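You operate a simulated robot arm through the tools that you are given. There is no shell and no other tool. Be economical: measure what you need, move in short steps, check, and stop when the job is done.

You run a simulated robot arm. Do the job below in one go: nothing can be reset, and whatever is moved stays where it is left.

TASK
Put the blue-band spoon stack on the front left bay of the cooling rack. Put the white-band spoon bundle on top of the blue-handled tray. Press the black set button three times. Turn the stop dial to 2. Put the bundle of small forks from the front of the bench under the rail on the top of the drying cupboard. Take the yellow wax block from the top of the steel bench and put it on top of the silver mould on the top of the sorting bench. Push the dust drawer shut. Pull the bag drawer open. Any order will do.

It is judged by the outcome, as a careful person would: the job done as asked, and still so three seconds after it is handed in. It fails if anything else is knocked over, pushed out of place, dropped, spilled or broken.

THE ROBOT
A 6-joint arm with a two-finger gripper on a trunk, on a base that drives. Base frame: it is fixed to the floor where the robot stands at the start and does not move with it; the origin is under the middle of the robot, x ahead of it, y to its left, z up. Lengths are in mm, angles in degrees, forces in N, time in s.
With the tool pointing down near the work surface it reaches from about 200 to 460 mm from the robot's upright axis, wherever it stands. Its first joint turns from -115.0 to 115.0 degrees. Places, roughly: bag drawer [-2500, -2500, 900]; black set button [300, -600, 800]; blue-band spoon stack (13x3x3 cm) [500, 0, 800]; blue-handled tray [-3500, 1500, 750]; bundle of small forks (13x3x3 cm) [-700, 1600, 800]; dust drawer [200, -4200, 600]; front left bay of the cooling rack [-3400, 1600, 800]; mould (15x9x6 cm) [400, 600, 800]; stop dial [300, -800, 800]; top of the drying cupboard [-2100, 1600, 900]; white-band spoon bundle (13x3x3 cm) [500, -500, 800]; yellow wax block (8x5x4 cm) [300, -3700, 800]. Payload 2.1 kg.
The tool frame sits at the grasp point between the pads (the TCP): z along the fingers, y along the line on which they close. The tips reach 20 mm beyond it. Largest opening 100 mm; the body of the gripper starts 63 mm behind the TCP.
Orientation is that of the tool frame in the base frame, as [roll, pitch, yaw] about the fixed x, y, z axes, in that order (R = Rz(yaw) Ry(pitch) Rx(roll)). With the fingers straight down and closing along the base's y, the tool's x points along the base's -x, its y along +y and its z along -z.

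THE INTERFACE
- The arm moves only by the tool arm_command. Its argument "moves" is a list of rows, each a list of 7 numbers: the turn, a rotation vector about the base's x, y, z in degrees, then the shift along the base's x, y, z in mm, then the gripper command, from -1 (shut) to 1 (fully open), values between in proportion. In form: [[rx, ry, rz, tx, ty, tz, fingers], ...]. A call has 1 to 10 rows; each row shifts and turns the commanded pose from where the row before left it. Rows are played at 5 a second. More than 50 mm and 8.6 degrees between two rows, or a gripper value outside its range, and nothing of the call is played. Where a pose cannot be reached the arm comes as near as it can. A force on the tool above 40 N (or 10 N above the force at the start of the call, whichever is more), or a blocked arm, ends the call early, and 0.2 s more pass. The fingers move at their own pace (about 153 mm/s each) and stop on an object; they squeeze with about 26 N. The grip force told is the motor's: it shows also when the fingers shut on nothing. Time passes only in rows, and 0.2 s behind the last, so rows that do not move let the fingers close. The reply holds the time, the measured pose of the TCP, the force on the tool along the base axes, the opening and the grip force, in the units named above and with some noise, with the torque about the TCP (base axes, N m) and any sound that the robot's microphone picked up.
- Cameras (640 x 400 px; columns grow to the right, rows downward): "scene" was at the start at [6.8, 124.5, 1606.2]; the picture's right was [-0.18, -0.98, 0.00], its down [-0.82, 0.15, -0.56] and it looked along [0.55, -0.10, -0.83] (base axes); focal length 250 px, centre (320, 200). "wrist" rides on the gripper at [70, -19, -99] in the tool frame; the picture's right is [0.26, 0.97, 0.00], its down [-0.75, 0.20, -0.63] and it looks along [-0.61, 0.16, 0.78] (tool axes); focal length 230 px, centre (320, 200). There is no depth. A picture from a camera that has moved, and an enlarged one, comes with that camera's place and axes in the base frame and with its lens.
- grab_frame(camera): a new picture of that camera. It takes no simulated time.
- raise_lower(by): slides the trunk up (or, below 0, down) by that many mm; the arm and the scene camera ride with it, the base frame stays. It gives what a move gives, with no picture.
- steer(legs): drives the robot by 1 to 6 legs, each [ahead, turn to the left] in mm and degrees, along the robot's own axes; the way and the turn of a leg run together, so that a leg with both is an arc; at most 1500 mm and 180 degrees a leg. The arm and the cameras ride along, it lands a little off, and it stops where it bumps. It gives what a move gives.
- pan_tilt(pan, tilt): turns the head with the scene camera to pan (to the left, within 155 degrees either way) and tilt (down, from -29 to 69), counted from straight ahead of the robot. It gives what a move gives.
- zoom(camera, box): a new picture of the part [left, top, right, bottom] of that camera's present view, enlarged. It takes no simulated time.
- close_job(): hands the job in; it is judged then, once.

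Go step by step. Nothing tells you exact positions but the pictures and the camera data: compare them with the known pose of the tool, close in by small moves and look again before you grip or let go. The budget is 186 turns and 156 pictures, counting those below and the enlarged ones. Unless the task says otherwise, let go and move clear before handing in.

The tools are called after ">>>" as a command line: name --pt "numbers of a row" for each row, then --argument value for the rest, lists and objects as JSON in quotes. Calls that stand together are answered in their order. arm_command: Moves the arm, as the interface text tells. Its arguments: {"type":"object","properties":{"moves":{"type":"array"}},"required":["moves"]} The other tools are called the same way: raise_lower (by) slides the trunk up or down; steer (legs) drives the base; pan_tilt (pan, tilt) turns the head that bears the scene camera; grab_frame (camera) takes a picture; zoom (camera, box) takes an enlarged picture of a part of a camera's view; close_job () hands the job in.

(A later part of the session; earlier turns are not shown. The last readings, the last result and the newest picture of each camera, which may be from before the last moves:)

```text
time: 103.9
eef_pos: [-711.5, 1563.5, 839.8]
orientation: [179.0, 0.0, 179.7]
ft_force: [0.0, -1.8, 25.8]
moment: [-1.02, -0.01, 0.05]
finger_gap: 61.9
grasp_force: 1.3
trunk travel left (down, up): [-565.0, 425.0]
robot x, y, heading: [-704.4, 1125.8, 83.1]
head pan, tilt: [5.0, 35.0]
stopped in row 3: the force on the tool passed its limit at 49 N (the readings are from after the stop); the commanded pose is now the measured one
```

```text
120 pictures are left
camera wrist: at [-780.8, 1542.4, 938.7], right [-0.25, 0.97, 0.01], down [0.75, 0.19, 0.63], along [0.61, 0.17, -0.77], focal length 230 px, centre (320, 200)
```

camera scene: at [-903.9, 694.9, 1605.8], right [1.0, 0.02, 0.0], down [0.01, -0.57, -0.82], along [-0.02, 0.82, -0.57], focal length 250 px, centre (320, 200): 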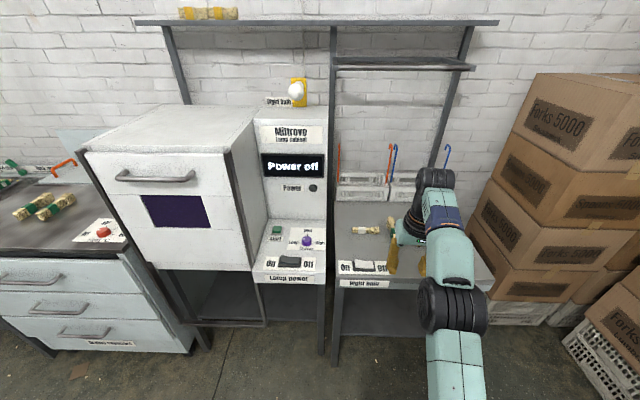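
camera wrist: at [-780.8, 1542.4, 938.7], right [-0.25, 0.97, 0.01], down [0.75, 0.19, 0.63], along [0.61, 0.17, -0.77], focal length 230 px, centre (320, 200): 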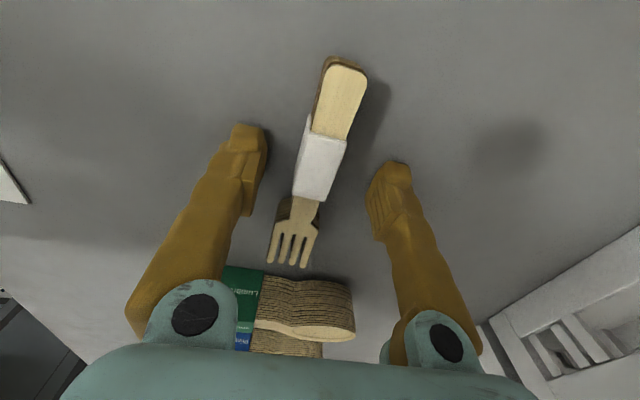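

The bench top here is at about z 819. I raise 4 mm, shift 8 mm to centre on the forks, and close.

>>> arm_command --pt "1.0 0 0 0 -6 4 0.2" --pt "0 0 0 0 0 0 0" --pt "0 0 0 0 0 0 -1" --pt "0 0 0 0 0 0 -1" --pt "0 0 0 0 0 0 -1" --pt "0 0 0 0 0 0 -1"

>>> grab_frame --camera "wrist"

```text
time: 105.3
eef_pos: [-714.0, 1558.2, 841.2]
orientation: [178.5, 0.0, 179.8]
ft_force: [-0.5, 0.4, -0.2]
moment: [-0.03, -0.05, 0.0]
finger_gap: 14.2
grasp_force: 25.4
trunk travel left (down, up): [-565.0, 425.0]
robot x, y, heading: [-702.8, 1126.4, 83.2]
head pan, tilt: [5.0, 35.0]
```

```text
119 pictures are left
camera wrist: at [-781.4, 1536.5, 939.1], right [-0.25, 0.97, 0.03], down [0.75, 0.18, 0.63], along [0.61, 0.18, -0.77], focal length 230 px, centre (320, 200)
```

wrist: 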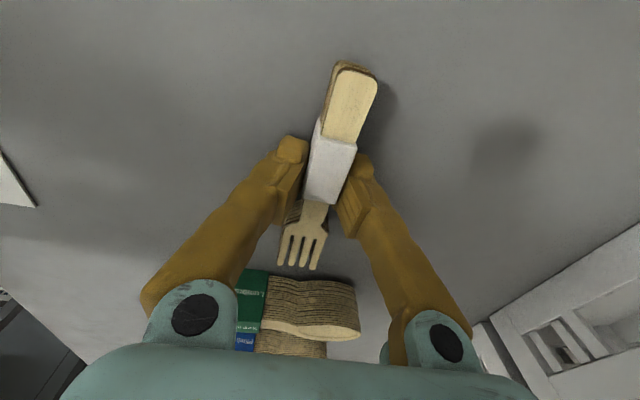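

Gripped (14 mm, 25 N). I lift, retract and turn the tool back.

>>> arm_command --pt "0 0 0 0 0 30 -1" --pt "0 0 0 0 0 40 -1" --pt "-1.5 0 0 0 -30 35 -1" --pt "0 0 0 0 -45 0 -1" --pt "0 0 0 0 -45 0 -1"

>>> raise_lower --by 250

>>> arm_command --pt "0 0 8.6 0 0 0 -1" --pt "0 0 8.6 0 0 0 -1" --pt "0 0 8.6 0 0 0 -1" --pt "0 0 8.6 0 0 0 -1" --pt "0 0 8.6 0 0 0 -1" --pt "0 0 8.6 0 0 0 -1" --pt "0 0 8.6 0 0 0 -1" --pt "0 0 8.6 0 0 0 -1" --pt "0 0 8.6 0 0 0 -1" --pt "0 0 8.0 0 0 0 -1"

>>> steer --legs '[[-450, 0], [0, 97], [1270, 0]]'

>>> grab_frame --camera "wrist"

```text
time: 106.5
eef_pos: [-717.1, 1437.1, 946.9]
orientation: [179.8, 0.0, 179.8]
ft_force: [-0.4, 0.3, -0.1]
moment: [0.05, 0.0, 0.0]
finger_gap: 14.1
grasp_force: 26.6
trunk travel left (down, up): [-565.0, 425.0]
robot x, y, heading: [-703.5, 1125.5, 83.4]
head pan, tilt: [5.0, 35.0]
```

```text
time: 109.1
eef_pos: [-716.9, 1438.5, 1194.1]
orientation: [179.9, 0.0, 179.8]
ft_force: [0.2, -0.1, -0.1]
moment: [0.02, 0.01, 0.03]
finger_gap: 13.9
grasp_force: 25.8
trunk travel left (down, up): [-815.0, 175.0]
robot x, y, heading: [-705.5, 1125.1, 83.3]
head pan, tilt: [5.0, 35.0]
```

```text
time: 111.3
eef_pos: [-717.5, 1438.5, 1195.0]
orientation: [179.9, 0.0, -94.6]
ft_force: [-1.0, -0.8, 0.1]
moment: [-0.01, -0.05, 0.01]
finger_gap: 14.0
grasp_force: 25.7
trunk travel left (down, up): [-815.0, 175.0]
robot x, y, heading: [-704.1, 1128.4, 83.1]
head pan, tilt: [5.0, 35.0]
```

```text
time: 124.2
eef_pos: [-2344.2, 613.2, 1196.2]
orientation: [179.9, 0.0, 2.4]
ft_force: [0.3, 0.4, -0.2]
moment: [-0.01, 0.04, 0.02]
finger_gap: 14.1
grasp_force: 26.0
trunk travel left (down, up): [-815.0, 175.0]
robot x, y, heading: [-2038.9, 665.6, -179.6]
head pan, tilt: [5.0, 35.0]
```

```text
118 pictures are left
camera wrist: at [-2273.6, 634.0, 1294.3], right [0.3, -0.96, 0.0], down [-0.74, -0.23, 0.63], along [-0.6, -0.19, -0.78], focal length 230 px, centre (320, 200)
```

wrist: 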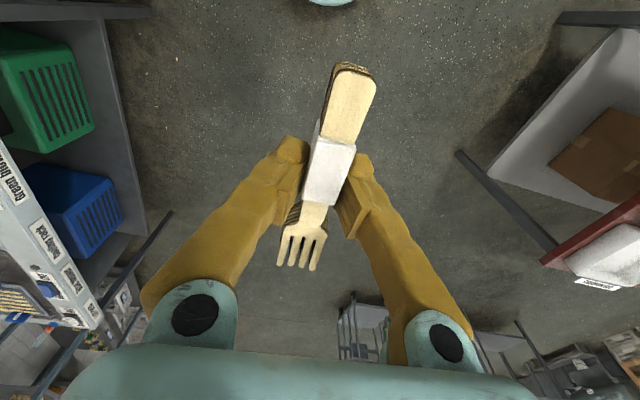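

I turn to face the cupboard and approach to y≈1085.

>>> steer --legs '[[0, -90], [415, 0]]'

>>> pan_tilt --pan 15 --tilt 55

>>> grab_frame --camera "scene"

>>> grab_frame --camera "wrist"

```text
time: 130.5
eef_pos: [-2109.0, 1383.4, 1195.5]
orientation: [179.9, 0.0, -86.2]
ft_force: [-0.3, 0.2, 0.5]
moment: [0.02, 0.02, 0.02]
finger_gap: 14.1
grasp_force: 26.4
trunk travel left (down, up): [-815.0, 175.0]
robot x, y, heading: [-2048.4, 1077.4, 92.0]
head pan, tilt: [5.0, 35.0]
```

```text
time: 131.3
eef_pos: [-2108.8, 1384.6, 1195.7]
orientation: [179.9, 0.0, -86.3]
ft_force: [-0.9, -0.7, 0.3]
moment: [-0.03, -0.01, -0.03]
finger_gap: 14.3
grasp_force: 26.0
trunk travel left (down, up): [-815.0, 175.0]
robot x, y, heading: [-2047.9, 1082.9, 91.8]
head pan, tilt: [15.0, 55.0]
```

```text
117 pictures are left
camera scene: at [-2213.0, 1085.0, 1597.5], right [0.96, 0.29, 0.0], down [0.24, -0.78, -0.57], along [-0.17, 0.55, -0.82], focal length 250 px, centre (320, 200)
```

scene: 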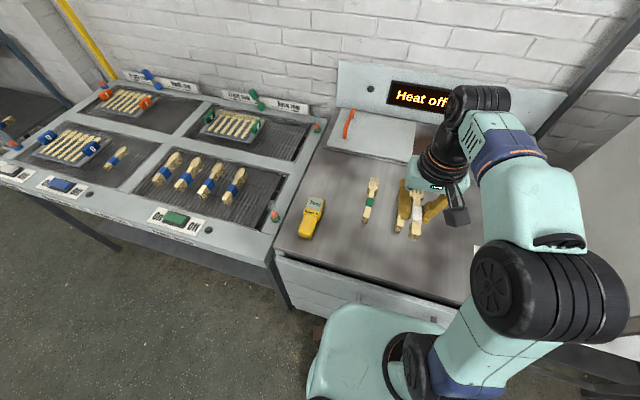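

```text
116 pictures are left
camera wrist: at [-2084.4, 1315.1, 1294.2], right [-0.95, -0.32, 0.0], down [-0.25, 0.74, 0.63], along [-0.2, 0.6, -0.78], focal length 230 px, centre (320, 200)
```

wrist: 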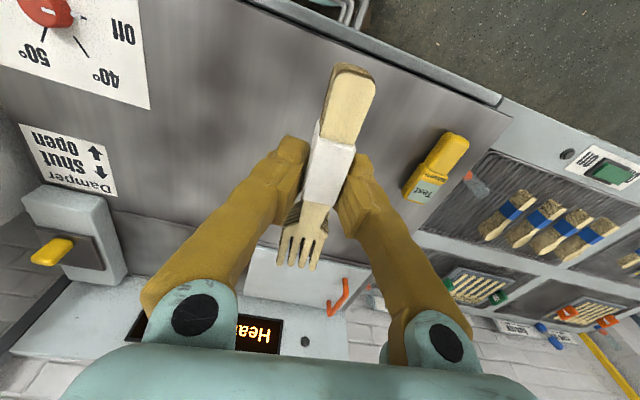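

I move right over free surface at x≈-1985 and lower the trunk.

>>> arm_command --pt "0 0 -1 31 26 0 -1" --pt "0 0 -1 31 26 0 -1" --pt "0 0 -1 31 26 0 -1" --pt "0 0 -1 31 27 0 -1"

>>> raise_lower --by -180

>>> grab_frame --camera "wrist"

>>> grab_frame --camera "scene"

```text
time: 132.3
eef_pos: [-1984.7, 1490.5, 1192.6]
orientation: [179.8, -0.5, -90.2]
ft_force: [-0.3, 0.7, 0.4]
moment: [-0.06, 0.03, 0.02]
finger_gap: 14.0
grasp_force: 26.2
trunk travel left (down, up): [-815.0, 175.0]
robot x, y, heading: [-2051.6, 1082.9, 91.7]
head pan, tilt: [15.0, 55.0]
```

```text
time: 134.3
eef_pos: [-1987.2, 1486.6, 1014.1]
orientation: [180.0, 0.0, -90.2]
ft_force: [-0.3, 0.6, -0.1]
moment: [0.01, 0.05, -0.03]
finger_gap: 13.9
grasp_force: 25.7
trunk travel left (down, up): [-635.0, 355.0]
robot x, y, heading: [-2052.4, 1080.8, 91.6]
head pan, tilt: [15.0, 55.0]
```

```text
115 pictures are left
camera wrist: at [-1967.0, 1416.4, 1113.5], right [-0.97, -0.25, 0.0], down [-0.2, 0.75, 0.63], along [-0.16, 0.61, -0.78], focal length 230 px, centre (320, 200)
```

wrist: 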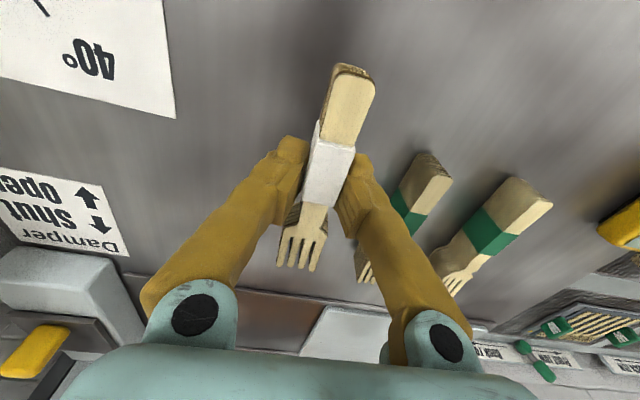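

```text
114 pictures are left
camera scene: at [-2212.9, 1084.9, 1417.5], right [0.96, 0.29, 0.0], down [0.24, -0.78, -0.57], along [-0.17, 0.55, -0.82], focal length 250 px, centre (320, 200)
```

scene: 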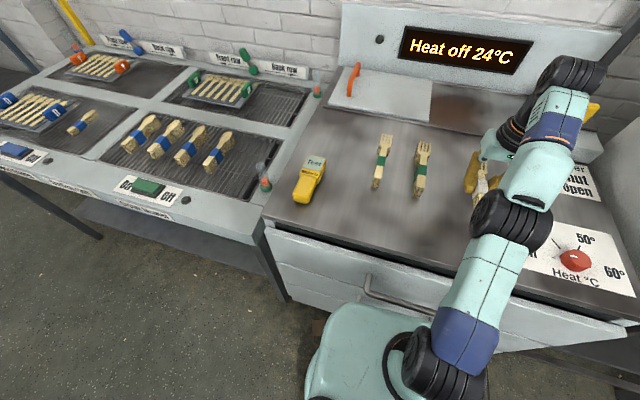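

Clear spot. I lower until the bundle touches the cupboard top.

>>> arm_command --pt "0 0 0 0 0 -40 -1" --pt "0 0 0 0 0 -25 -1" --pt "0 0 0 0 0 -6 -1" --pt "0 0 0 0 0 -6 -1" --pt "0 0 0 0 0 -6 -1" --pt "0 0 0 0 0 -6 -1" --pt "0 0 0 0 0 -6 -1" --pt "0 0 0 0 0 -6 -1"

```text
time: 135.6
eef_pos: [-1987.2, 1486.6, 938.0]
orientation: [-179.7, 1.0, -90.1]
ft_force: [-0.5, -3.4, 18.8]
moment: [-0.6, 0.06, 0.01]
finger_gap: 13.9
grasp_force: 25.4
trunk travel left (down, up): [-635.0, 355.0]
robot x, y, heading: [-2049.3, 1080.5, 91.7]
head pan, tilt: [15.0, 55.0]
stopped in row 6: the force on the tool passed its limit at 48 N (the readings are from after the stop); the commanded pose is now the measured one
```

Contact at z 938. I release and lift off.

>>> arm_command --pt "0 0 0 0 0 1 -1" --pt "0 0 0 0 0 0 -0.5" --pt "0 0 0 0 0 0 -0.2" --pt "0 0 0 0 0 0 0" --pt "0 0 0 0 0 20 0" --pt "0 0 0 0 0 40 0" --pt "0 0 0 0 -20 40 0"

>>> grab_frame --camera "wrist"

```text
time: 137.2
eef_pos: [-1988.4, 1469.2, 1039.0]
orientation: [-179.9, 0.8, -90.2]
ft_force: [0.1, 1.0, 0.0]
moment: [0.0, 0.01, 0.02]
finger_gap: 50.0
grasp_force: 0.1
trunk travel left (down, up): [-635.0, 355.0]
robot x, y, heading: [-2050.8, 1081.8, 92.0]
head pan, tilt: [15.0, 55.0]
```

```text
113 pictures are left
camera wrist: at [-1968.7, 1396.7, 1136.9], right [-0.97, -0.25, -0.01], down [-0.2, 0.74, 0.64], along [-0.16, 0.62, -0.77], focal length 230 px, centre (320, 200)
```

wrist: 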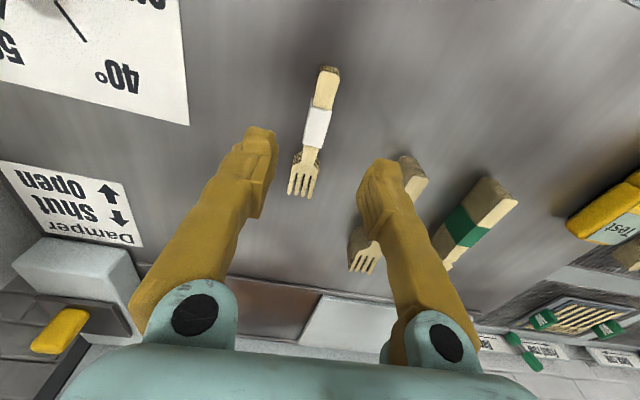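

Forks are down on the cupboard. I retract and drive back to the sorting bench, facing the button/dial area.

>>> arm_command --pt "0 0 0 -10 -45 0 0" --pt "0 0 0 -10 -45 0 0" --pt "0 0 0 -10 -45 0 0"

>>> raise_lower --by 200

>>> steer --legs '[[-420, 0], [0, -126.7], [1000, 0], [1000, 0], [0, 34.7]]'

>>> pan_tilt --pan 0 --tilt 40

>>> grab_frame --camera "scene"

```text
time: 138.0
eef_pos: [-2017.8, 1333.1, 1036.5]
orientation: [-179.9, 1.0, -90.2]
ft_force: [0.0, -0.2, -0.2]
moment: [0.05, 0.0, 0.03]
finger_gap: 49.9
grasp_force: 0.0
trunk travel left (down, up): [-635.0, 355.0]
robot x, y, heading: [-2050.2, 1082.6, 91.8]
head pan, tilt: [15.0, 55.0]
```

```text
time: 140.2
eef_pos: [-2017.5, 1335.1, 1235.5]
orientation: [-179.8, 0.7, -90.2]
ft_force: [0.1, 0.2, 0.3]
moment: [0.0, -0.02, 0.04]
finger_gap: 49.8
grasp_force: 0.1
trunk travel left (down, up): [-835.0, 155.0]
robot x, y, heading: [-2049.5, 1077.2, 92.0]
head pan, tilt: [15.0, 55.0]
```

```text
time: 159.1
eef_pos: [-151.9, -489.1, 1235.2]
orientation: [-179.8, 0.9, 178.9]
ft_force: [0.8, 0.6, -0.1]
moment: [0.0, 0.0, 0.0]
finger_gap: 50.2
grasp_force: 0.1
trunk travel left (down, up): [-835.0, 155.0]
robot x, y, heading: [-406.3, -450.3, 1.1]
head pan, tilt: [15.0, 55.0]
```

```text
time: 159.9
eef_pos: [-152.4, -489.0, 1235.8]
orientation: [-179.9, 0.8, 178.9]
ft_force: [0.1, -0.1, -0.5]
moment: [-0.01, 0.02, 0.0]
finger_gap: 50.0
grasp_force: 0.1
trunk travel left (down, up): [-835.0, 155.0]
robot x, y, heading: [-405.0, -453.9, 0.9]
head pan, tilt: [0.0, 40.0]
```

```text
112 pictures are left
camera scene: at [-386.1, -310.7, 1638.1], right [0.01, -1.0, 0.0], down [-0.64, -0.01, -0.77], along [0.77, 0.01, -0.64], focal length 250 px, centre (320, 200)
```

scene: 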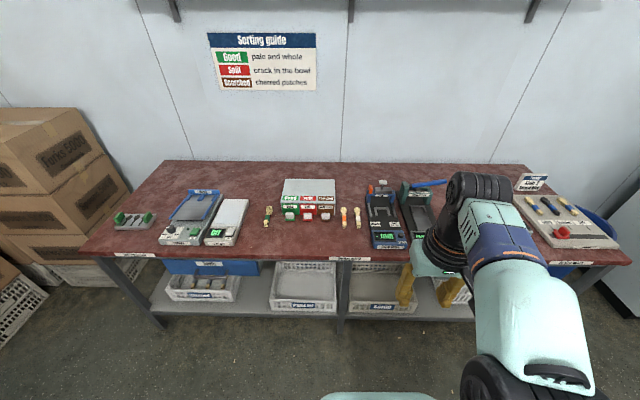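

>>> zoom --camera "scene" --box '[270, 160, 470, 285]'

>>> grab_frame --camera "wrist"

```text
3.20 times, centred on (370, 222) of scene
camera zoom: at [-386.1, -310.7, 1638.1], right [0.01, -1.0, 0.0], down [-0.64, -0.01, -0.77], along [0.77, 0.01, -0.64], focal length 802 px, centre (160, 128)
```

zoom: 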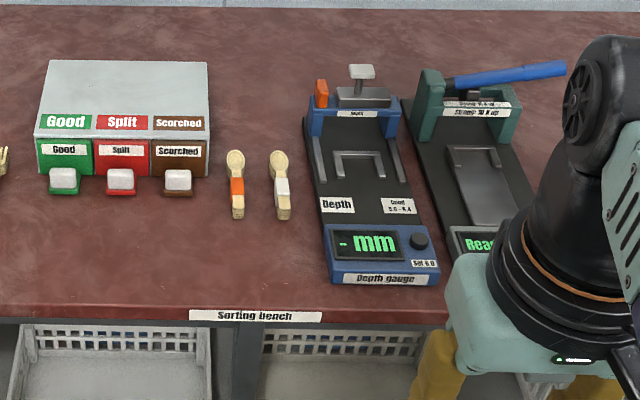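

```text
110 pictures are left
camera wrist: at [-222.4, -506.4, 1333.4], right [-0.24, 0.97, -0.01], down [0.75, 0.19, 0.64], along [0.62, 0.15, -0.77], focal length 230 px, centre (320, 200)
```

wrist: 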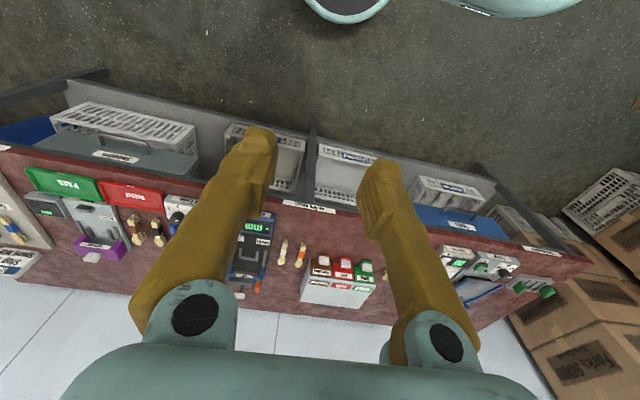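

The depth gauge carries the black "Set 6.0" button, at about (338, -642). I drive up to the bench and move the arm to see the stop dial.

>>> steer --legs '[[450, -1]]'

>>> pan_tilt --pan -40 --tilt 50

>>> arm_command --pt "0 0 0 20 40 0 -1" --pt "0 0 0 20 40 0 -1" --pt "0 0 0 0 40 0 -1" --pt "0 0 0 0 40 0 -1"

>>> grab_frame --camera "scene"

```text
time: 162.6
eef_pos: [294.7, -489.5, 1234.9]
orientation: [-179.9, 0.8, 177.9]
ft_force: [0.8, -0.6, 0.3]
moment: [0.03, 0.04, 0.0]
finger_gap: 50.1
grasp_force: 0.1
trunk travel left (down, up): [-835.0, 155.0]
robot x, y, heading: [40.6, -448.0, -0.2]
head pan, tilt: [0.0, 40.0]
```

```text
time: 163.7
eef_pos: [297.3, -488.7, 1235.6]
orientation: [-179.9, 0.8, 177.9]
ft_force: [0.1, -0.4, -0.2]
moment: [0.02, -0.03, 0.0]
finger_gap: 50.1
grasp_force: 0.1
trunk travel left (down, up): [-835.0, 155.0]
robot x, y, heading: [43.0, -451.3, -0.3]
head pan, tilt: [-40.0, 50.0]
```

```text
time: 164.7
eef_pos: [336.2, -325.3, 1233.5]
orientation: [-179.8, 0.8, 177.9]
ft_force: [0.2, 1.1, 0.9]
moment: [0.01, 0.0, 0.03]
finger_gap: 0.0
grasp_force: 26.4
trunk travel left (down, up): [-835.0, 155.0]
robot x, y, heading: [44.7, -447.9, -0.2]
head pan, tilt: [-40.0, 50.0]
```

```text
109 pictures are left
camera scene: at [40.3, -355.6, 1623.9], right [-0.64, -0.77, 0.0], down [-0.59, 0.49, -0.64], along [0.49, -0.41, -0.77], focal length 250 px, centre (320, 200)
```

scene: 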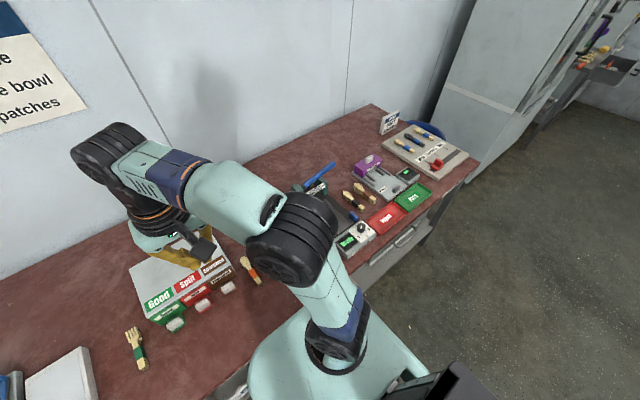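

>>> zoom --camera "scene" --box '[280, 140, 480, 265]'

>>> grab_frame --camera "wrist"

```text
3.20 times, centred on (380, 202) of scene
camera zoom: at [40.3, -355.6, 1623.9], right [-0.64, -0.77, 0.0], down [-0.59, 0.49, -0.64], along [0.49, -0.41, -0.77], focal length 802 px, centre (128, 192)
```

zoom: 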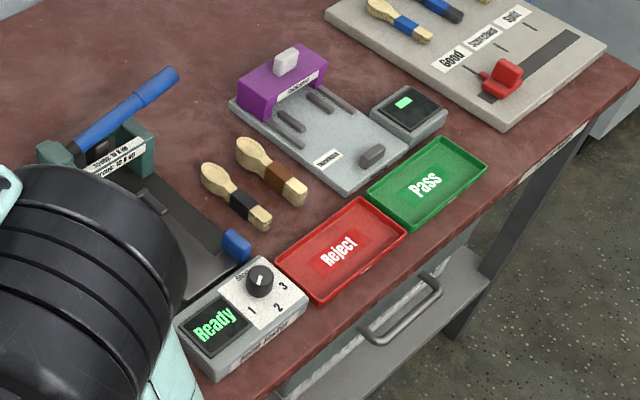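

```text
107 pictures are left
camera wrist: at [265.9, -342.3, 1331.2], right [-0.22, 0.97, -0.01], down [0.75, 0.18, 0.64], along [0.62, 0.14, -0.77], focal length 230 px, centre (320, 200)
```

wrist: 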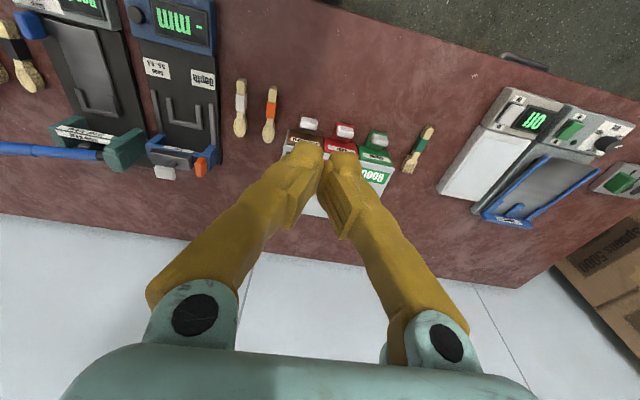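

The stop dial with marks 1-2-3 is at about (328, -794). I shift the base right to y≈-600 so everything here is in reach.

>>> steer --legs '[[-300, 0], [0, -27], [337, 0], [0, 27]]'

>>> pan_tilt --pan -40 --tilt 60

>>> grab_frame --camera "scene"

>>> grab_frame --camera "wrist"

```text
time: 171.2
eef_pos: [332.7, -476.8, 1233.7]
orientation: [-180.0, 0.8, 178.2]
ft_force: [0.8, 0.9, 0.6]
moment: [0.01, 0.0, -0.01]
finger_gap: 0.0
grasp_force: 26.3
trunk travel left (down, up): [-835.0, 155.0]
robot x, y, heading: [40.5, -600.4, -0.2]
head pan, tilt: [-40.0, 50.0]
```

```text
time: 171.9
eef_pos: [334.6, -477.8, 1233.3]
orientation: [-179.9, 0.8, 178.2]
ft_force: [-0.2, 0.9, 0.3]
moment: [0.04, 0.02, -0.02]
finger_gap: 0.1
grasp_force: 26.3
trunk travel left (down, up): [-835.0, 155.0]
robot x, y, heading: [42.7, -598.8, 0.1]
head pan, tilt: [-40.0, 60.0]
```

```text
106 pictures are left
camera scene: at [29.8, -502.3, 1611.5], right [-0.64, -0.77, 0.0], down [-0.67, 0.55, -0.5], along [0.39, -0.32, -0.87], focal length 250 px, centre (320, 200)
```

scene: 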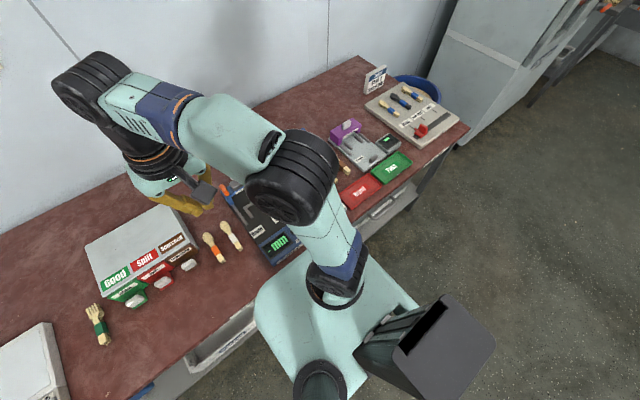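

```text
105 pictures are left
camera wrist: at [263.5, -494.4, 1331.4], right [-0.23, 0.97, -0.01], down [0.75, 0.18, 0.64], along [0.62, 0.14, -0.77], focal length 230 px, centre (320, 200)
```

wrist: 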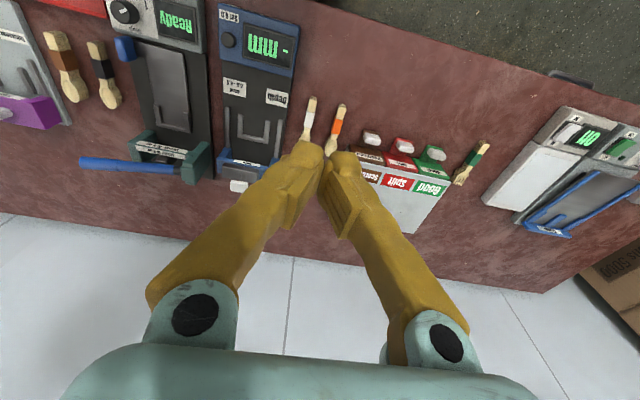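

I move the closed gripper to about (230, -720) to look at the button and dial closely.

>>> arm_command --pt "0 0 0 -18 -41 0 -1" --pt "0 0 0 -18 -41 0 -1" --pt "0 0 0 -18 -41 0 -1" --pt "0 0 0 -18 -41 0 -1" --pt "0 0 0 -18 -41 0 -1" --pt "0 0.8 1.8 -15 -38 0 -1"

>>> raise_lower --by -200

>>> grab_frame --camera "wrist"

```text
time: 173.3
eef_pos: [229.0, -721.5, 1232.3]
orientation: [-179.9, 0.0, -179.8]
ft_force: [0.1, 0.0, -0.5]
moment: [0.02, 0.0, 0.0]
finger_gap: 0.0
grasp_force: 25.6
trunk travel left (down, up): [-835.0, 155.0]
robot x, y, heading: [41.1, -599.3, 0.1]
head pan, tilt: [-40.0, 60.0]
```

```text
time: 175.5
eef_pos: [228.0, -720.4, 1032.5]
orientation: [-179.9, 0.1, 180.0]
ft_force: [0.0, 0.4, -1.1]
moment: [0.0, -0.01, 0.01]
finger_gap: 0.0
grasp_force: 25.4
trunk travel left (down, up): [-635.0, 355.0]
robot x, y, heading: [39.3, -599.9, 0.3]
head pan, tilt: [-40.0, 60.0]
```

```text
104 pictures are left
camera wrist: at [160.5, -739.8, 1132.2], right [-0.26, 0.97, 0.0], down [0.75, 0.2, 0.63], along [0.61, 0.16, -0.78], focal length 230 px, centre (320, 200)
```

wrist: 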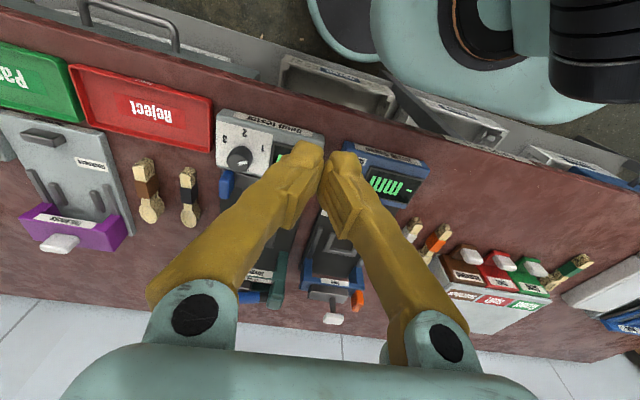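

>>> zoom --camera "wrist" --box '[200, 95, 440, 245]'

```text
2.67 times, centred on (320, 170) of wrist
camera zoom: at [160.5, -739.8, 1132.2], right [-0.26, 0.97, 0.0], down [0.75, 0.2, 0.63], along [0.61, 0.16, -0.78], focal length 614 px, centre (320, 280)
```

zoom: 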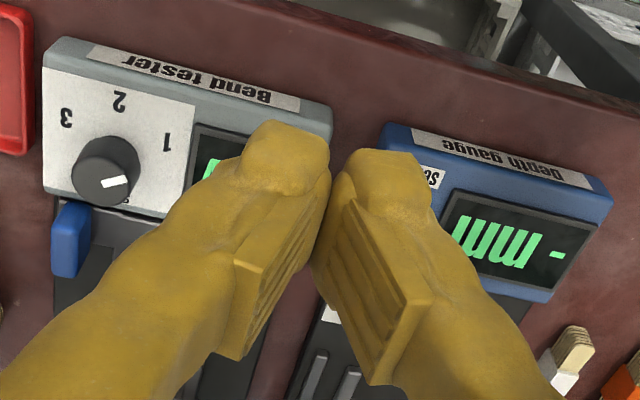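

The dial now points at 1 and must turn 60° counter-clockwise (seen from above) to 2. First the button: I move so it is in view.

>>> arm_command --pt "0 0 0 0 40 -30 -1" --pt "0 0 0 0 45 -20 -1" --pt "0 0 0 0 45 0 -1"

>>> zoom --camera "wrist" --box '[120, 50, 440, 250]'

```text
time: 176.3
eef_pos: [268.6, -601.8, 981.6]
orientation: [-179.8, 0.1, -179.9]
ft_force: [-0.3, -0.5, 0.0]
moment: [-0.02, 0.0, -0.02]
finger_gap: 0.0
grasp_force: 26.4
out of reach, approached as far as the arm can: row 1, 2, 3
trunk travel left (down, up): [-635.0, 355.0]
robot x, y, heading: [44.7, -600.5, 0.4]
head pan, tilt: [-40.0, 60.0]
```

```text
2.00 times, centred on (280, 150) of wrist
camera zoom: at [199.2, -621.4, 1080.6], right [-0.26, 0.97, 0.0], down [0.75, 0.2, 0.63], along [0.61, 0.16, -0.78], focal length 460 px, centre (400, 300)
```

zoom: 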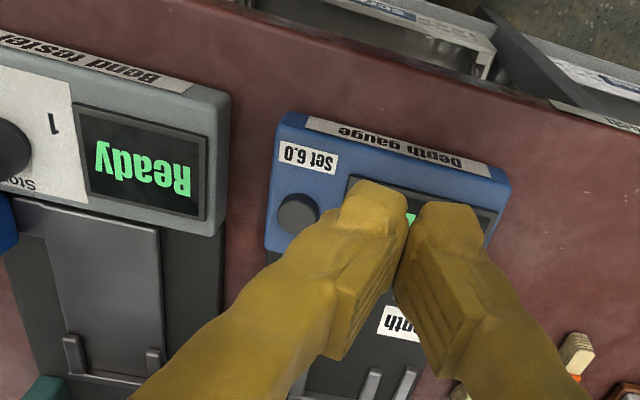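

Button top is at about (341, -646, 838). I position above it.

>>> arm_command --pt "0 0 0 36 -22 -30 -1" --pt "0 0 0 36 -22 -20 -1" --pt "0 0 0 0 0 -40 -1" --pt "0 0 0 0 0 -20 -1"

>>> grab_frame --camera "wrist"

```text
refused: row 1 steps farther than a row can; nothing moved
```

```text
101 pictures are left
camera wrist: at [199.2, -621.4, 1080.6], right [-0.26, 0.97, 0.0], down [0.75, 0.2, 0.63], along [0.61, 0.16, -0.78], focal length 230 px, centre (320, 200)
```

wrist: 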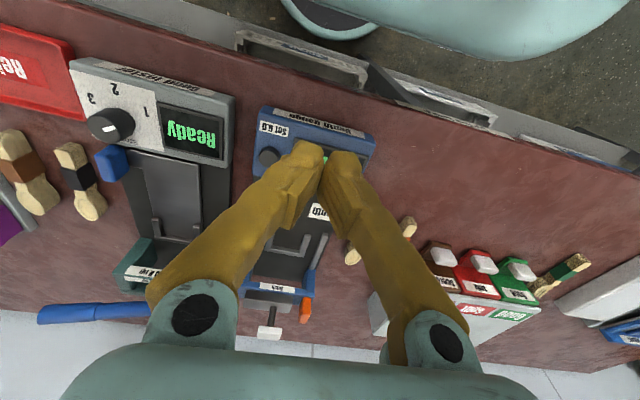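

>>> arm_command --pt "0 0 0 30 -15 -20 -1" --pt "0 0 0 30 -15 -20 -1" --pt "0 0 0 0 0 0 -1"

```text
time: 177.1
eef_pos: [326.9, -632.7, 944.2]
orientation: [-179.9, 0.0, -179.9]
ft_force: [0.5, 1.0, -0.3]
moment: [-0.04, -0.01, 0.01]
finger_gap: 0.3
grasp_force: 26.2
trunk travel left (down, up): [-635.0, 355.0]
robot x, y, heading: [42.0, -598.5, 0.1]
head pan, tilt: [-40.0, 60.0]
```

>>> arm_command --pt "0 0 0 14 -13 -30 -1" --pt "0 0 0 0 0 -30 -1" --pt "0 0 0 0 0 -10 -1" --pt "0 0 0 0 0 0 -1"

>>> grab_frame --camera "wrist"

>>> grab_frame --camera "scene"

```text
time: 178.1
eef_pos: [341.1, -646.6, 871.1]
orientation: [-179.9, -0.1, -179.9]
ft_force: [0.7, 0.3, 0.5]
moment: [0.01, 0.02, 0.0]
finger_gap: 0.0
grasp_force: 25.7
trunk travel left (down, up): [-635.0, 355.0]
robot x, y, heading: [42.7, -597.7, 0.5]
head pan, tilt: [-40.0, 60.0]
```

```text
100 pictures are left
camera wrist: at [273.3, -665.9, 971.1], right [-0.26, 0.97, 0.0], down [0.75, 0.2, 0.63], along [0.61, 0.16, -0.78], focal length 230 px, centre (320, 200)
```

wrist: 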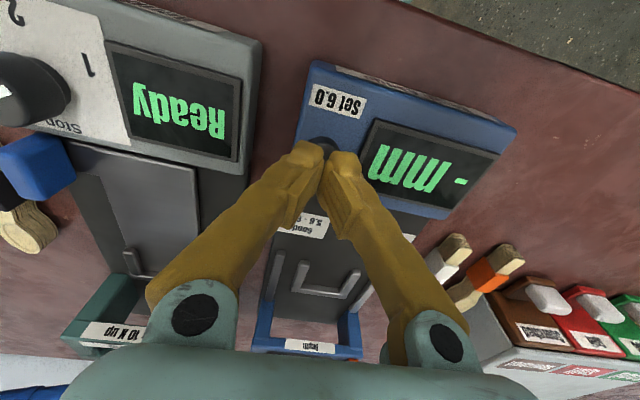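

```text
99 pictures are left
camera scene: at [29.8, -502.4, 1411.4], right [-0.64, -0.77, 0.0], down [-0.67, 0.55, -0.5], along [0.38, -0.32, -0.87], focal length 250 px, centre (320, 200)
```

scene: 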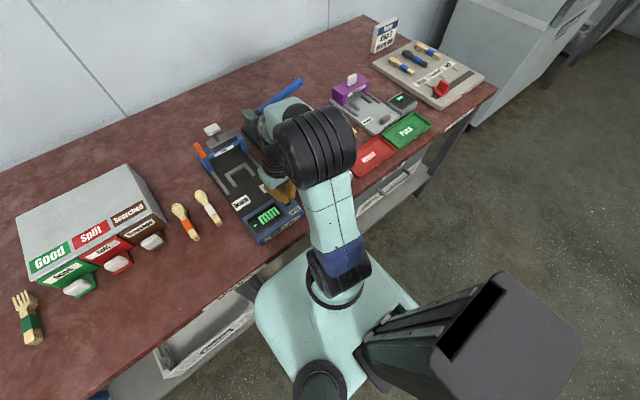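

The tip is right above the button. I press slowly and listen.

>>> arm_command --pt "0 0 0 -3 0 -8 -1" --pt "0 0 0 0 0 -4 -1" --pt "0 0 0 0 0 -3 -1" --pt "0 0 0 0 0 -3 -1"

```text
time: 179.1
eef_pos: [338.0, -646.2, 853.4]
orientation: [-179.9, 0.0, -179.9]
ft_force: [1.6, -0.8, 2.5]
moment: [0.0, 0.0, 0.0]
finger_gap: 0.2
grasp_force: 26.0
trunk travel left (down, up): [-635.0, 355.0]
robot x, y, heading: [40.8, -597.7, 0.1]
head pan, tilt: [-40.0, 60.0]
heard: click
```

One click. I rise and check the display.

>>> arm_command --pt "0 0 0 0 0 6 -1" --pt "0 0 0 0 0 10 -1" --pt "0 0 0 0 0 0 -1"

>>> grab_frame --camera "wrist"

```text
time: 179.9
eef_pos: [337.9, -646.7, 869.1]
orientation: [-179.9, 0.0, -179.9]
ft_force: [0.0, -0.3, -0.3]
moment: [0.0, 0.02, 0.0]
finger_gap: 0.0
grasp_force: 26.4
trunk travel left (down, up): [-635.0, 355.0]
robot x, y, heading: [39.7, -600.0, 0.0]
head pan, tilt: [-40.0, 60.0]
```

```text
98 pictures are left
camera wrist: at [270.5, -666.3, 968.5], right [-0.26, 0.97, 0.0], down [0.75, 0.2, 0.63], along [0.61, 0.16, -0.78], focal length 230 px, centre (320, 200)
```

wrist: 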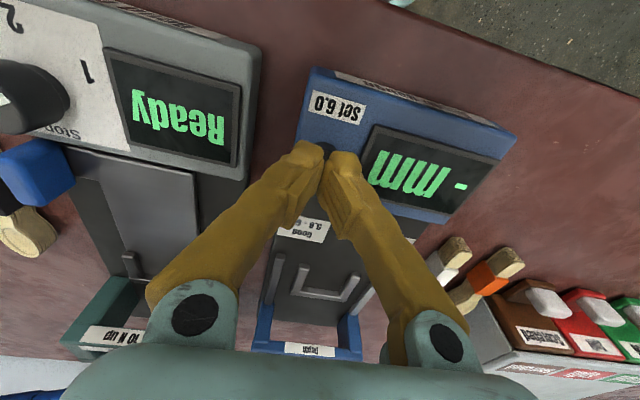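

No display change but a clear click. Two more presses the same way.

>>> arm_command --pt "0 0 0 0 0 -8 -1" --pt "0 0 0 0 0 -4 -1" --pt "0 0 0 0 0 -3 -1" --pt "0 0 0 0 0 -1 -1"

>>> arm_command --pt "0 0 0 0 0 6 -1" --pt "0 0 0 0 0 10 -1" --pt "0 0 0 0 0 0 -1"

>>> arm_command --pt "0 0 0 0 0 -8 -1" --pt "0 0 0 0 0 -4 -1" --pt "0 0 0 0 0 -3 -1" --pt "0 0 0 0 0 -1 -1"

>>> arm_command --pt "0 0 0 0 0 6 -1" --pt "0 0 0 0 0 10 -1" --pt "0 0 0 0 0 0 -1"

>>> grab_frame --camera "wrist"

```text
time: 180.9
eef_pos: [337.3, -647.2, 854.1]
orientation: [-179.9, 0.0, -179.8]
ft_force: [0.9, 0.6, 2.5]
moment: [0.03, 0.0, 0.0]
finger_gap: 0.1
grasp_force: 26.4
trunk travel left (down, up): [-635.0, 355.0]
robot x, y, heading: [44.8, -599.3, 0.3]
head pan, tilt: [-40.0, 60.0]
heard: click
```

```text
time: 181.7
eef_pos: [338.4, -648.3, 870.7]
orientation: [-179.9, 0.0, -179.9]
ft_force: [0.4, -0.6, -0.4]
moment: [0.0, -0.02, 0.02]
finger_gap: 0.0
grasp_force: 26.4
trunk travel left (down, up): [-635.0, 355.0]
robot x, y, heading: [41.3, -599.9, 0.4]
head pan, tilt: [-40.0, 60.0]
```

```text
time: 182.7
eef_pos: [338.1, -647.0, 854.6]
orientation: [-179.9, 0.0, -180.0]
ft_force: [-0.6, -0.2, 2.5]
moment: [0.01, 0.01, 0.01]
finger_gap: 0.0
grasp_force: 29.3
trunk travel left (down, up): [-635.0, 355.0]
robot x, y, heading: [42.5, -602.9, 0.5]
head pan, tilt: [-40.0, 60.0]
heard: click
```

```text
time: 183.5
eef_pos: [338.5, -646.3, 870.7]
orientation: [-179.9, 0.0, -179.9]
ft_force: [0.8, 0.4, 0.6]
moment: [0.0, 0.03, 0.02]
finger_gap: 0.1
grasp_force: 29.8
trunk travel left (down, up): [-635.0, 355.0]
robot x, y, heading: [43.4, -601.8, 0.2]
head pan, tilt: [-40.0, 60.0]
```

```text
97 pictures are left
camera wrist: at [270.1, -666.5, 969.0], right [-0.26, 0.97, 0.0], down [0.75, 0.2, 0.63], along [0.61, 0.16, -0.78], focal length 230 px, centre (320, 200)
```

wrist: 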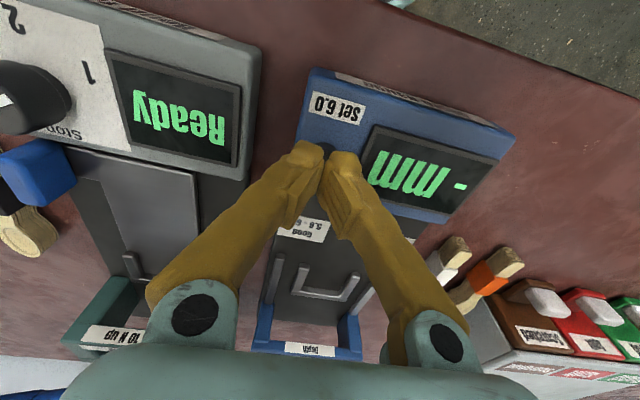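

Three clicks done. Now I rise, move over the dial, open, and pre-turn the tool by −60°.

>>> arm_command --pt "0 0 0 0 0 45 -1" --pt "0 0 0 0 -20 40 0" --pt "0 0 -8.6 0 -35 0 0.1" --pt "0 0 -8.6 0 -35 0 0.1" --pt "0 0 -8.6 0 -35 0 0.1" --pt "0 0 -8.6 0 -35 0 0.1" --pt "0 0 -8.6 0 0 0 0.1" --pt "0 0 -8.6 0 0 0 0.1" --pt "0 0 -8.4 0 0 0 0.1"

>>> grab_frame --camera "wrist"

```text
time: 185.5
eef_pos: [338.8, -806.8, 954.7]
orientation: [-180.0, -0.1, 120.0]
ft_force: [-0.3, -0.2, -0.7]
moment: [0.0, 0.02, 0.01]
finger_gap: 55.0
grasp_force: 0.1
trunk travel left (down, up): [-635.0, 355.0]
robot x, y, heading: [39.8, -598.6, 0.4]
head pan, tilt: [-40.0, 60.0]
```

```text
96 pictures are left
camera wrist: at [288.9, -757.1, 1053.0], right [0.71, 0.71, 0.0], down [0.55, -0.55, 0.63], along [0.44, -0.45, -0.78], focal length 230 px, centre (320, 200)
```

wrist: 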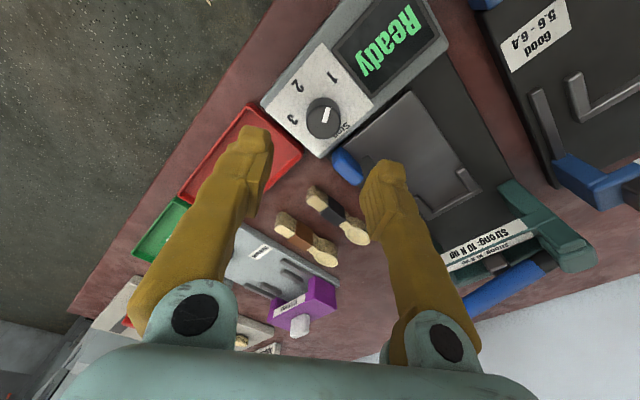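

Knob centre is at (339, -806), top z≈852. I descend so the tips straddle it.

>>> arm_command --pt "0 0 0 0 1 -45 0.1" --pt "0 0 0 0 0 -35 0.1" --pt "0 0 0 0 0 -6 0.1" --pt "0 0 0 0 0 -4 0.1" --pt "0 0 0 0 0 0 0.1"

>>> grab_frame --camera "wrist"

```text
time: 186.7
eef_pos: [338.1, -805.4, 865.3]
orientation: [-179.9, 0.0, 120.1]
ft_force: [0.7, -0.4, 0.7]
moment: [0.0, 0.0, -0.03]
finger_gap: 55.0
grasp_force: 0.0
trunk travel left (down, up): [-635.0, 355.0]
robot x, y, heading: [40.1, -598.6, 0.5]
head pan, tilt: [-40.0, 60.0]
```

```text
95 pictures are left
camera wrist: at [289.1, -755.9, 964.0], right [0.71, 0.71, 0.0], down [0.55, -0.55, 0.63], along [0.44, -0.45, -0.78], focal length 230 px, centre (320, 200)
```

wrist: 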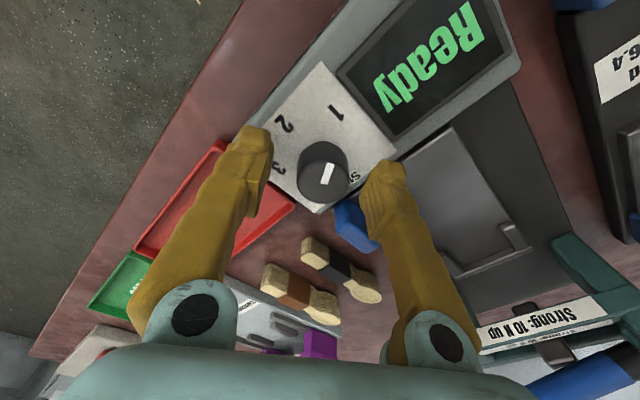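

Knob is between the tips. I go 3 mm lower and close on it.

>>> arm_command --pt "0 0 0 0 1 -3 0.1" --pt "0 0 0 0 0 0 -0.2" --pt "0 0 0 0 0 0 -0.5" --pt "0 0 0 0 0 0 -0.5" --pt "0 0 0 0 0 0 -0.7"

```text
time: 187.9
eef_pos: [340.6, -804.3, 861.4]
orientation: [-179.9, 0.0, 120.1]
ft_force: [4.6, 3.4, -3.5]
moment: [-0.05, -0.22, 0.02]
finger_gap: 29.3
grasp_force: 44.9
trunk travel left (down, up): [-635.0, 355.0]
robot x, y, heading: [42.5, -600.4, 0.6]
head pan, tilt: [-40.0, 60.0]
```

Gripped (29 mm). I turn +60°.

>>> arm_command --pt "0 0 6 0.5 0.3 0 -0.7" --pt "0 0 6 0 0 0 -0.7" --pt "0 0 6 0 0 0 -0.7" --pt "0 0 6 0 0 0 -0.7" --pt "0 0 6 0 0 0 -0.7" --pt "0 0 6 0 0 0 -0.7" --pt "0 0 6 0 0 0 -0.7" --pt "0 0 6 0 0 0 -0.7" --pt "0 0 6 0 0 0 -0.7" --pt "0 0 6 0 0 0 -0.7"

>>> grab_frame --camera "wrist"

```text
time: 190.1
eef_pos: [338.1, -806.2, 861.9]
orientation: [-179.9, 0.2, -179.8]
ft_force: [1.0, -4.9, -0.1]
moment: [-0.17, -0.16, 0.0]
finger_gap: 29.3
grasp_force: 45.1
trunk travel left (down, up): [-635.0, 355.0]
robot x, y, heading: [42.4, -598.5, 0.2]
head pan, tilt: [-40.0, 60.0]
```

```text
94 pictures are left
camera wrist: at [270.8, -825.6, 960.9], right [-0.26, 0.97, 0.0], down [0.75, 0.2, 0.63], along [0.61, 0.16, -0.78], focal length 230 px, centre (320, 200)
```

wrist: 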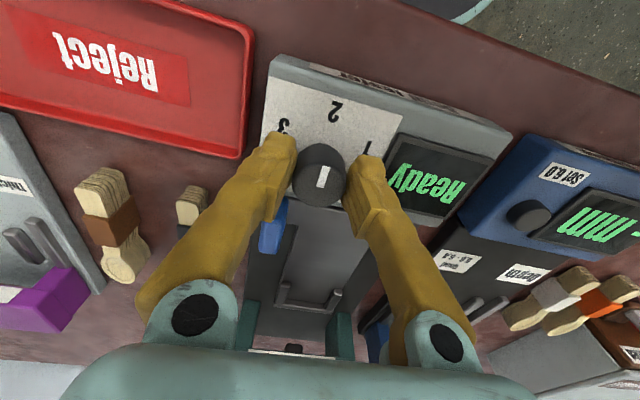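

The pointer now aims at 2. I let go, lift, and check by zoom.

>>> arm_command --pt "0 0 0 0 0 0 -0.3" --pt "0 0 0 0 0 0 0.1" --pt "0 0 0 0 0 0 0.1" --pt "0 0 0 0 0 35 0.1" --pt "0 0 0 0 0 45 0.1" --pt "0 0 0 0 0 0 0.1"

>>> zoom --camera "wrist" --box '[240, 60, 400, 160]'

```text
time: 191.5
eef_pos: [339.6, -805.4, 942.6]
orientation: [180.0, -0.1, -179.8]
ft_force: [0.4, 0.0, -0.3]
moment: [-0.02, 0.0, 0.02]
finger_gap: 55.2
grasp_force: 0.0
trunk travel left (down, up): [-635.0, 355.0]
robot x, y, heading: [42.8, -600.9, 0.5]
head pan, tilt: [-40.0, 60.0]
```

```text
4.00 times, centred on (320, 110) of wrist
camera zoom: at [270.5, -825.4, 1040.8], right [-0.26, 0.97, 0.0], down [0.75, 0.2, 0.63], along [0.61, 0.16, -0.78], focal length 920 px, centre (320, 560)
```

zoom: 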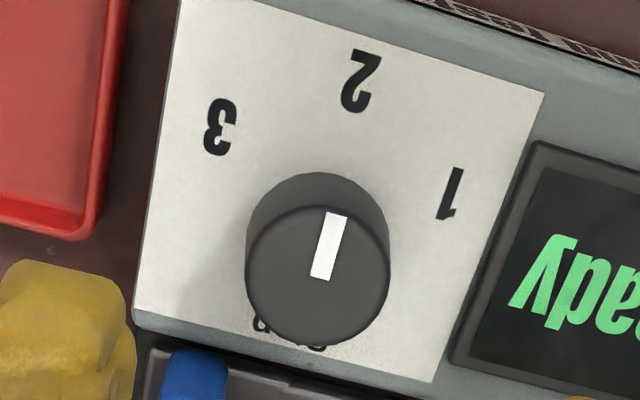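

The dial is at 2. Now I move to the white-band spoons, travelling along x≈340 first.

>>> arm_command --pt "0 0 0 0 10 40 0.2" --pt "0 0 0 0 48 0 0.2" --pt "0 0 0 0 48 0 0.2" --pt "0 0 0 0 48 0 0.2" --pt "0 0 0 0 48 0 0.2" --pt "0 0 0 0 48 0 0.2" --pt "0 0 0 0 48 0 0.2" --pt "0 0 0 30 24 0 0.2" --pt "0 0 0 30 0 0 0.2"

>>> grab_frame --camera "wrist"

```text
time: 193.5
eef_pos: [399.1, -481.6, 981.5]
orientation: [-179.8, 0.0, -180.0]
ft_force: [0.8, -0.2, 0.3]
moment: [-0.02, 0.02, 0.0]
finger_gap: 59.9
grasp_force: 0.1
trunk travel left (down, up): [-635.0, 355.0]
robot x, y, heading: [47.7, -597.1, 0.4]
head pan, tilt: [-40.0, 60.0]
```

```text
92 pictures are left
camera wrist: at [331.8, -501.4, 1079.8], right [-0.26, 0.97, 0.0], down [0.75, 0.2, 0.63], along [0.61, 0.16, -0.78], focal length 230 px, centre (320, 200)
```

wrist: 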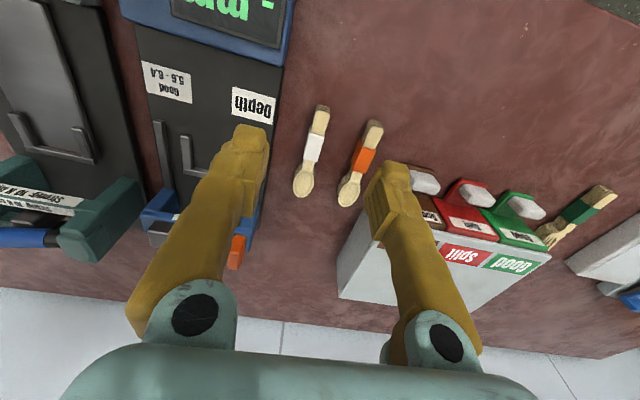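

White-band spoons: centre (466, -478), along x. I move over and go down with a 50 mm opening.

>>> arm_command --pt "0 0 0 30 3 -20 0" --pt "0 0 0 30 0 -30 0" --pt "0 0 0 4 0 -45 0" --pt "0 0 0 0 0 -30 0" --pt "0 0 0 0 0 0 0"

>>> grab_frame --camera "wrist"

```text
time: 194.7
eef_pos: [462.0, -479.3, 855.3]
orientation: [-179.9, 0.0, -179.8]
ft_force: [0.0, 0.5, 0.1]
moment: [0.01, -0.02, 0.01]
finger_gap: 50.3
grasp_force: 0.2
trunk travel left (down, up): [-635.0, 355.0]
robot x, y, heading: [41.6, -597.2, 0.5]
head pan, tilt: [-40.0, 60.0]
```

```text
91 pictures are left
camera wrist: at [393.9, -499.4, 954.3], right [-0.26, 0.97, 0.0], down [0.75, 0.2, 0.63], along [0.61, 0.16, -0.78], focal length 230 px, centre (320, 200)
```

wrist: 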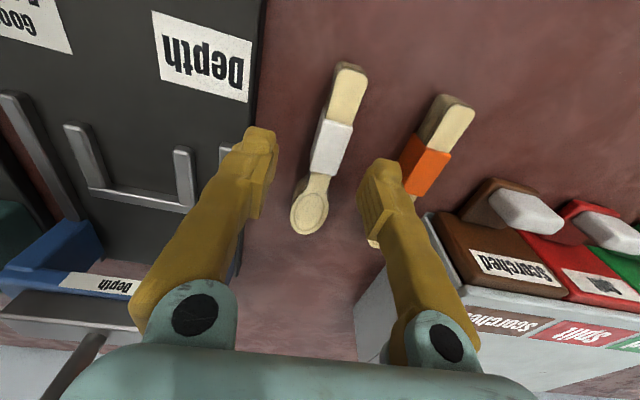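

Centred. Down and grip.

>>> arm_command --pt "0 0 0 0 0 -25 0" --pt "0 0 0 0 0 -7 0" --pt "0 0 0 0 0 0 -0.6" --pt "0 0 0 0 0 0 -1" --pt "0 0 0 0 0 0 -1" --pt "0 0 0 0 0 0 -1"

>>> arm_command --pt "0 0 0 0 0 30 -1" --pt "0 0 0 0 0 40 -1" --pt "0 0 0 -20 0 40 -1" --pt "0 0 0 -45 0 10 -1" --pt "0 0 0 -45 -20 0 -1" --pt "0 0 0 -35 -30 0 -1"

>>> grab_frame --camera "wrist"

```text
time: 196.1
eef_pos: [462.4, -480.9, 823.9]
orientation: [-179.9, 0.0, -179.9]
ft_force: [-0.3, -0.3, -0.2]
moment: [0.01, -0.01, -0.06]
finger_gap: 14.2
grasp_force: 26.1
trunk travel left (down, up): [-635.0, 355.0]
robot x, y, heading: [39.3, -598.8, 0.5]
head pan, tilt: [-40.0, 60.0]
```

```text
time: 197.5
eef_pos: [316.2, -531.3, 947.6]
orientation: [-179.9, 0.1, -179.9]
ft_force: [-0.2, 0.2, -0.4]
moment: [0.01, 0.0, -0.01]
finger_gap: 14.1
grasp_force: 25.6
trunk travel left (down, up): [-635.0, 355.0]
robot x, y, heading: [42.2, -600.0, 0.5]
head pan, tilt: [-40.0, 60.0]
```

```text
90 pictures are left
camera wrist: at [247.9, -551.0, 1046.3], right [-0.26, 0.97, 0.0], down [0.75, 0.2, 0.63], along [0.61, 0.16, -0.78], focal length 230 px, centre (320, 200)
```

wrist: 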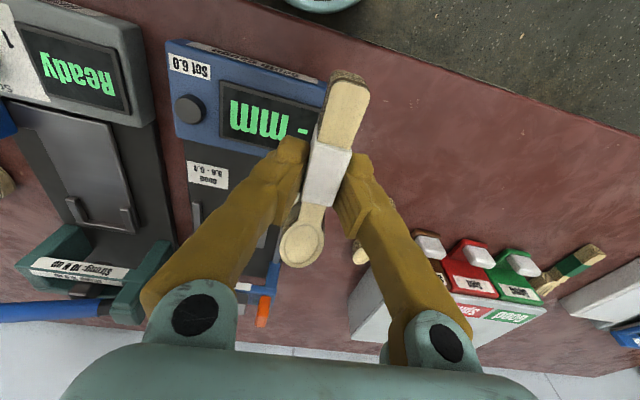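

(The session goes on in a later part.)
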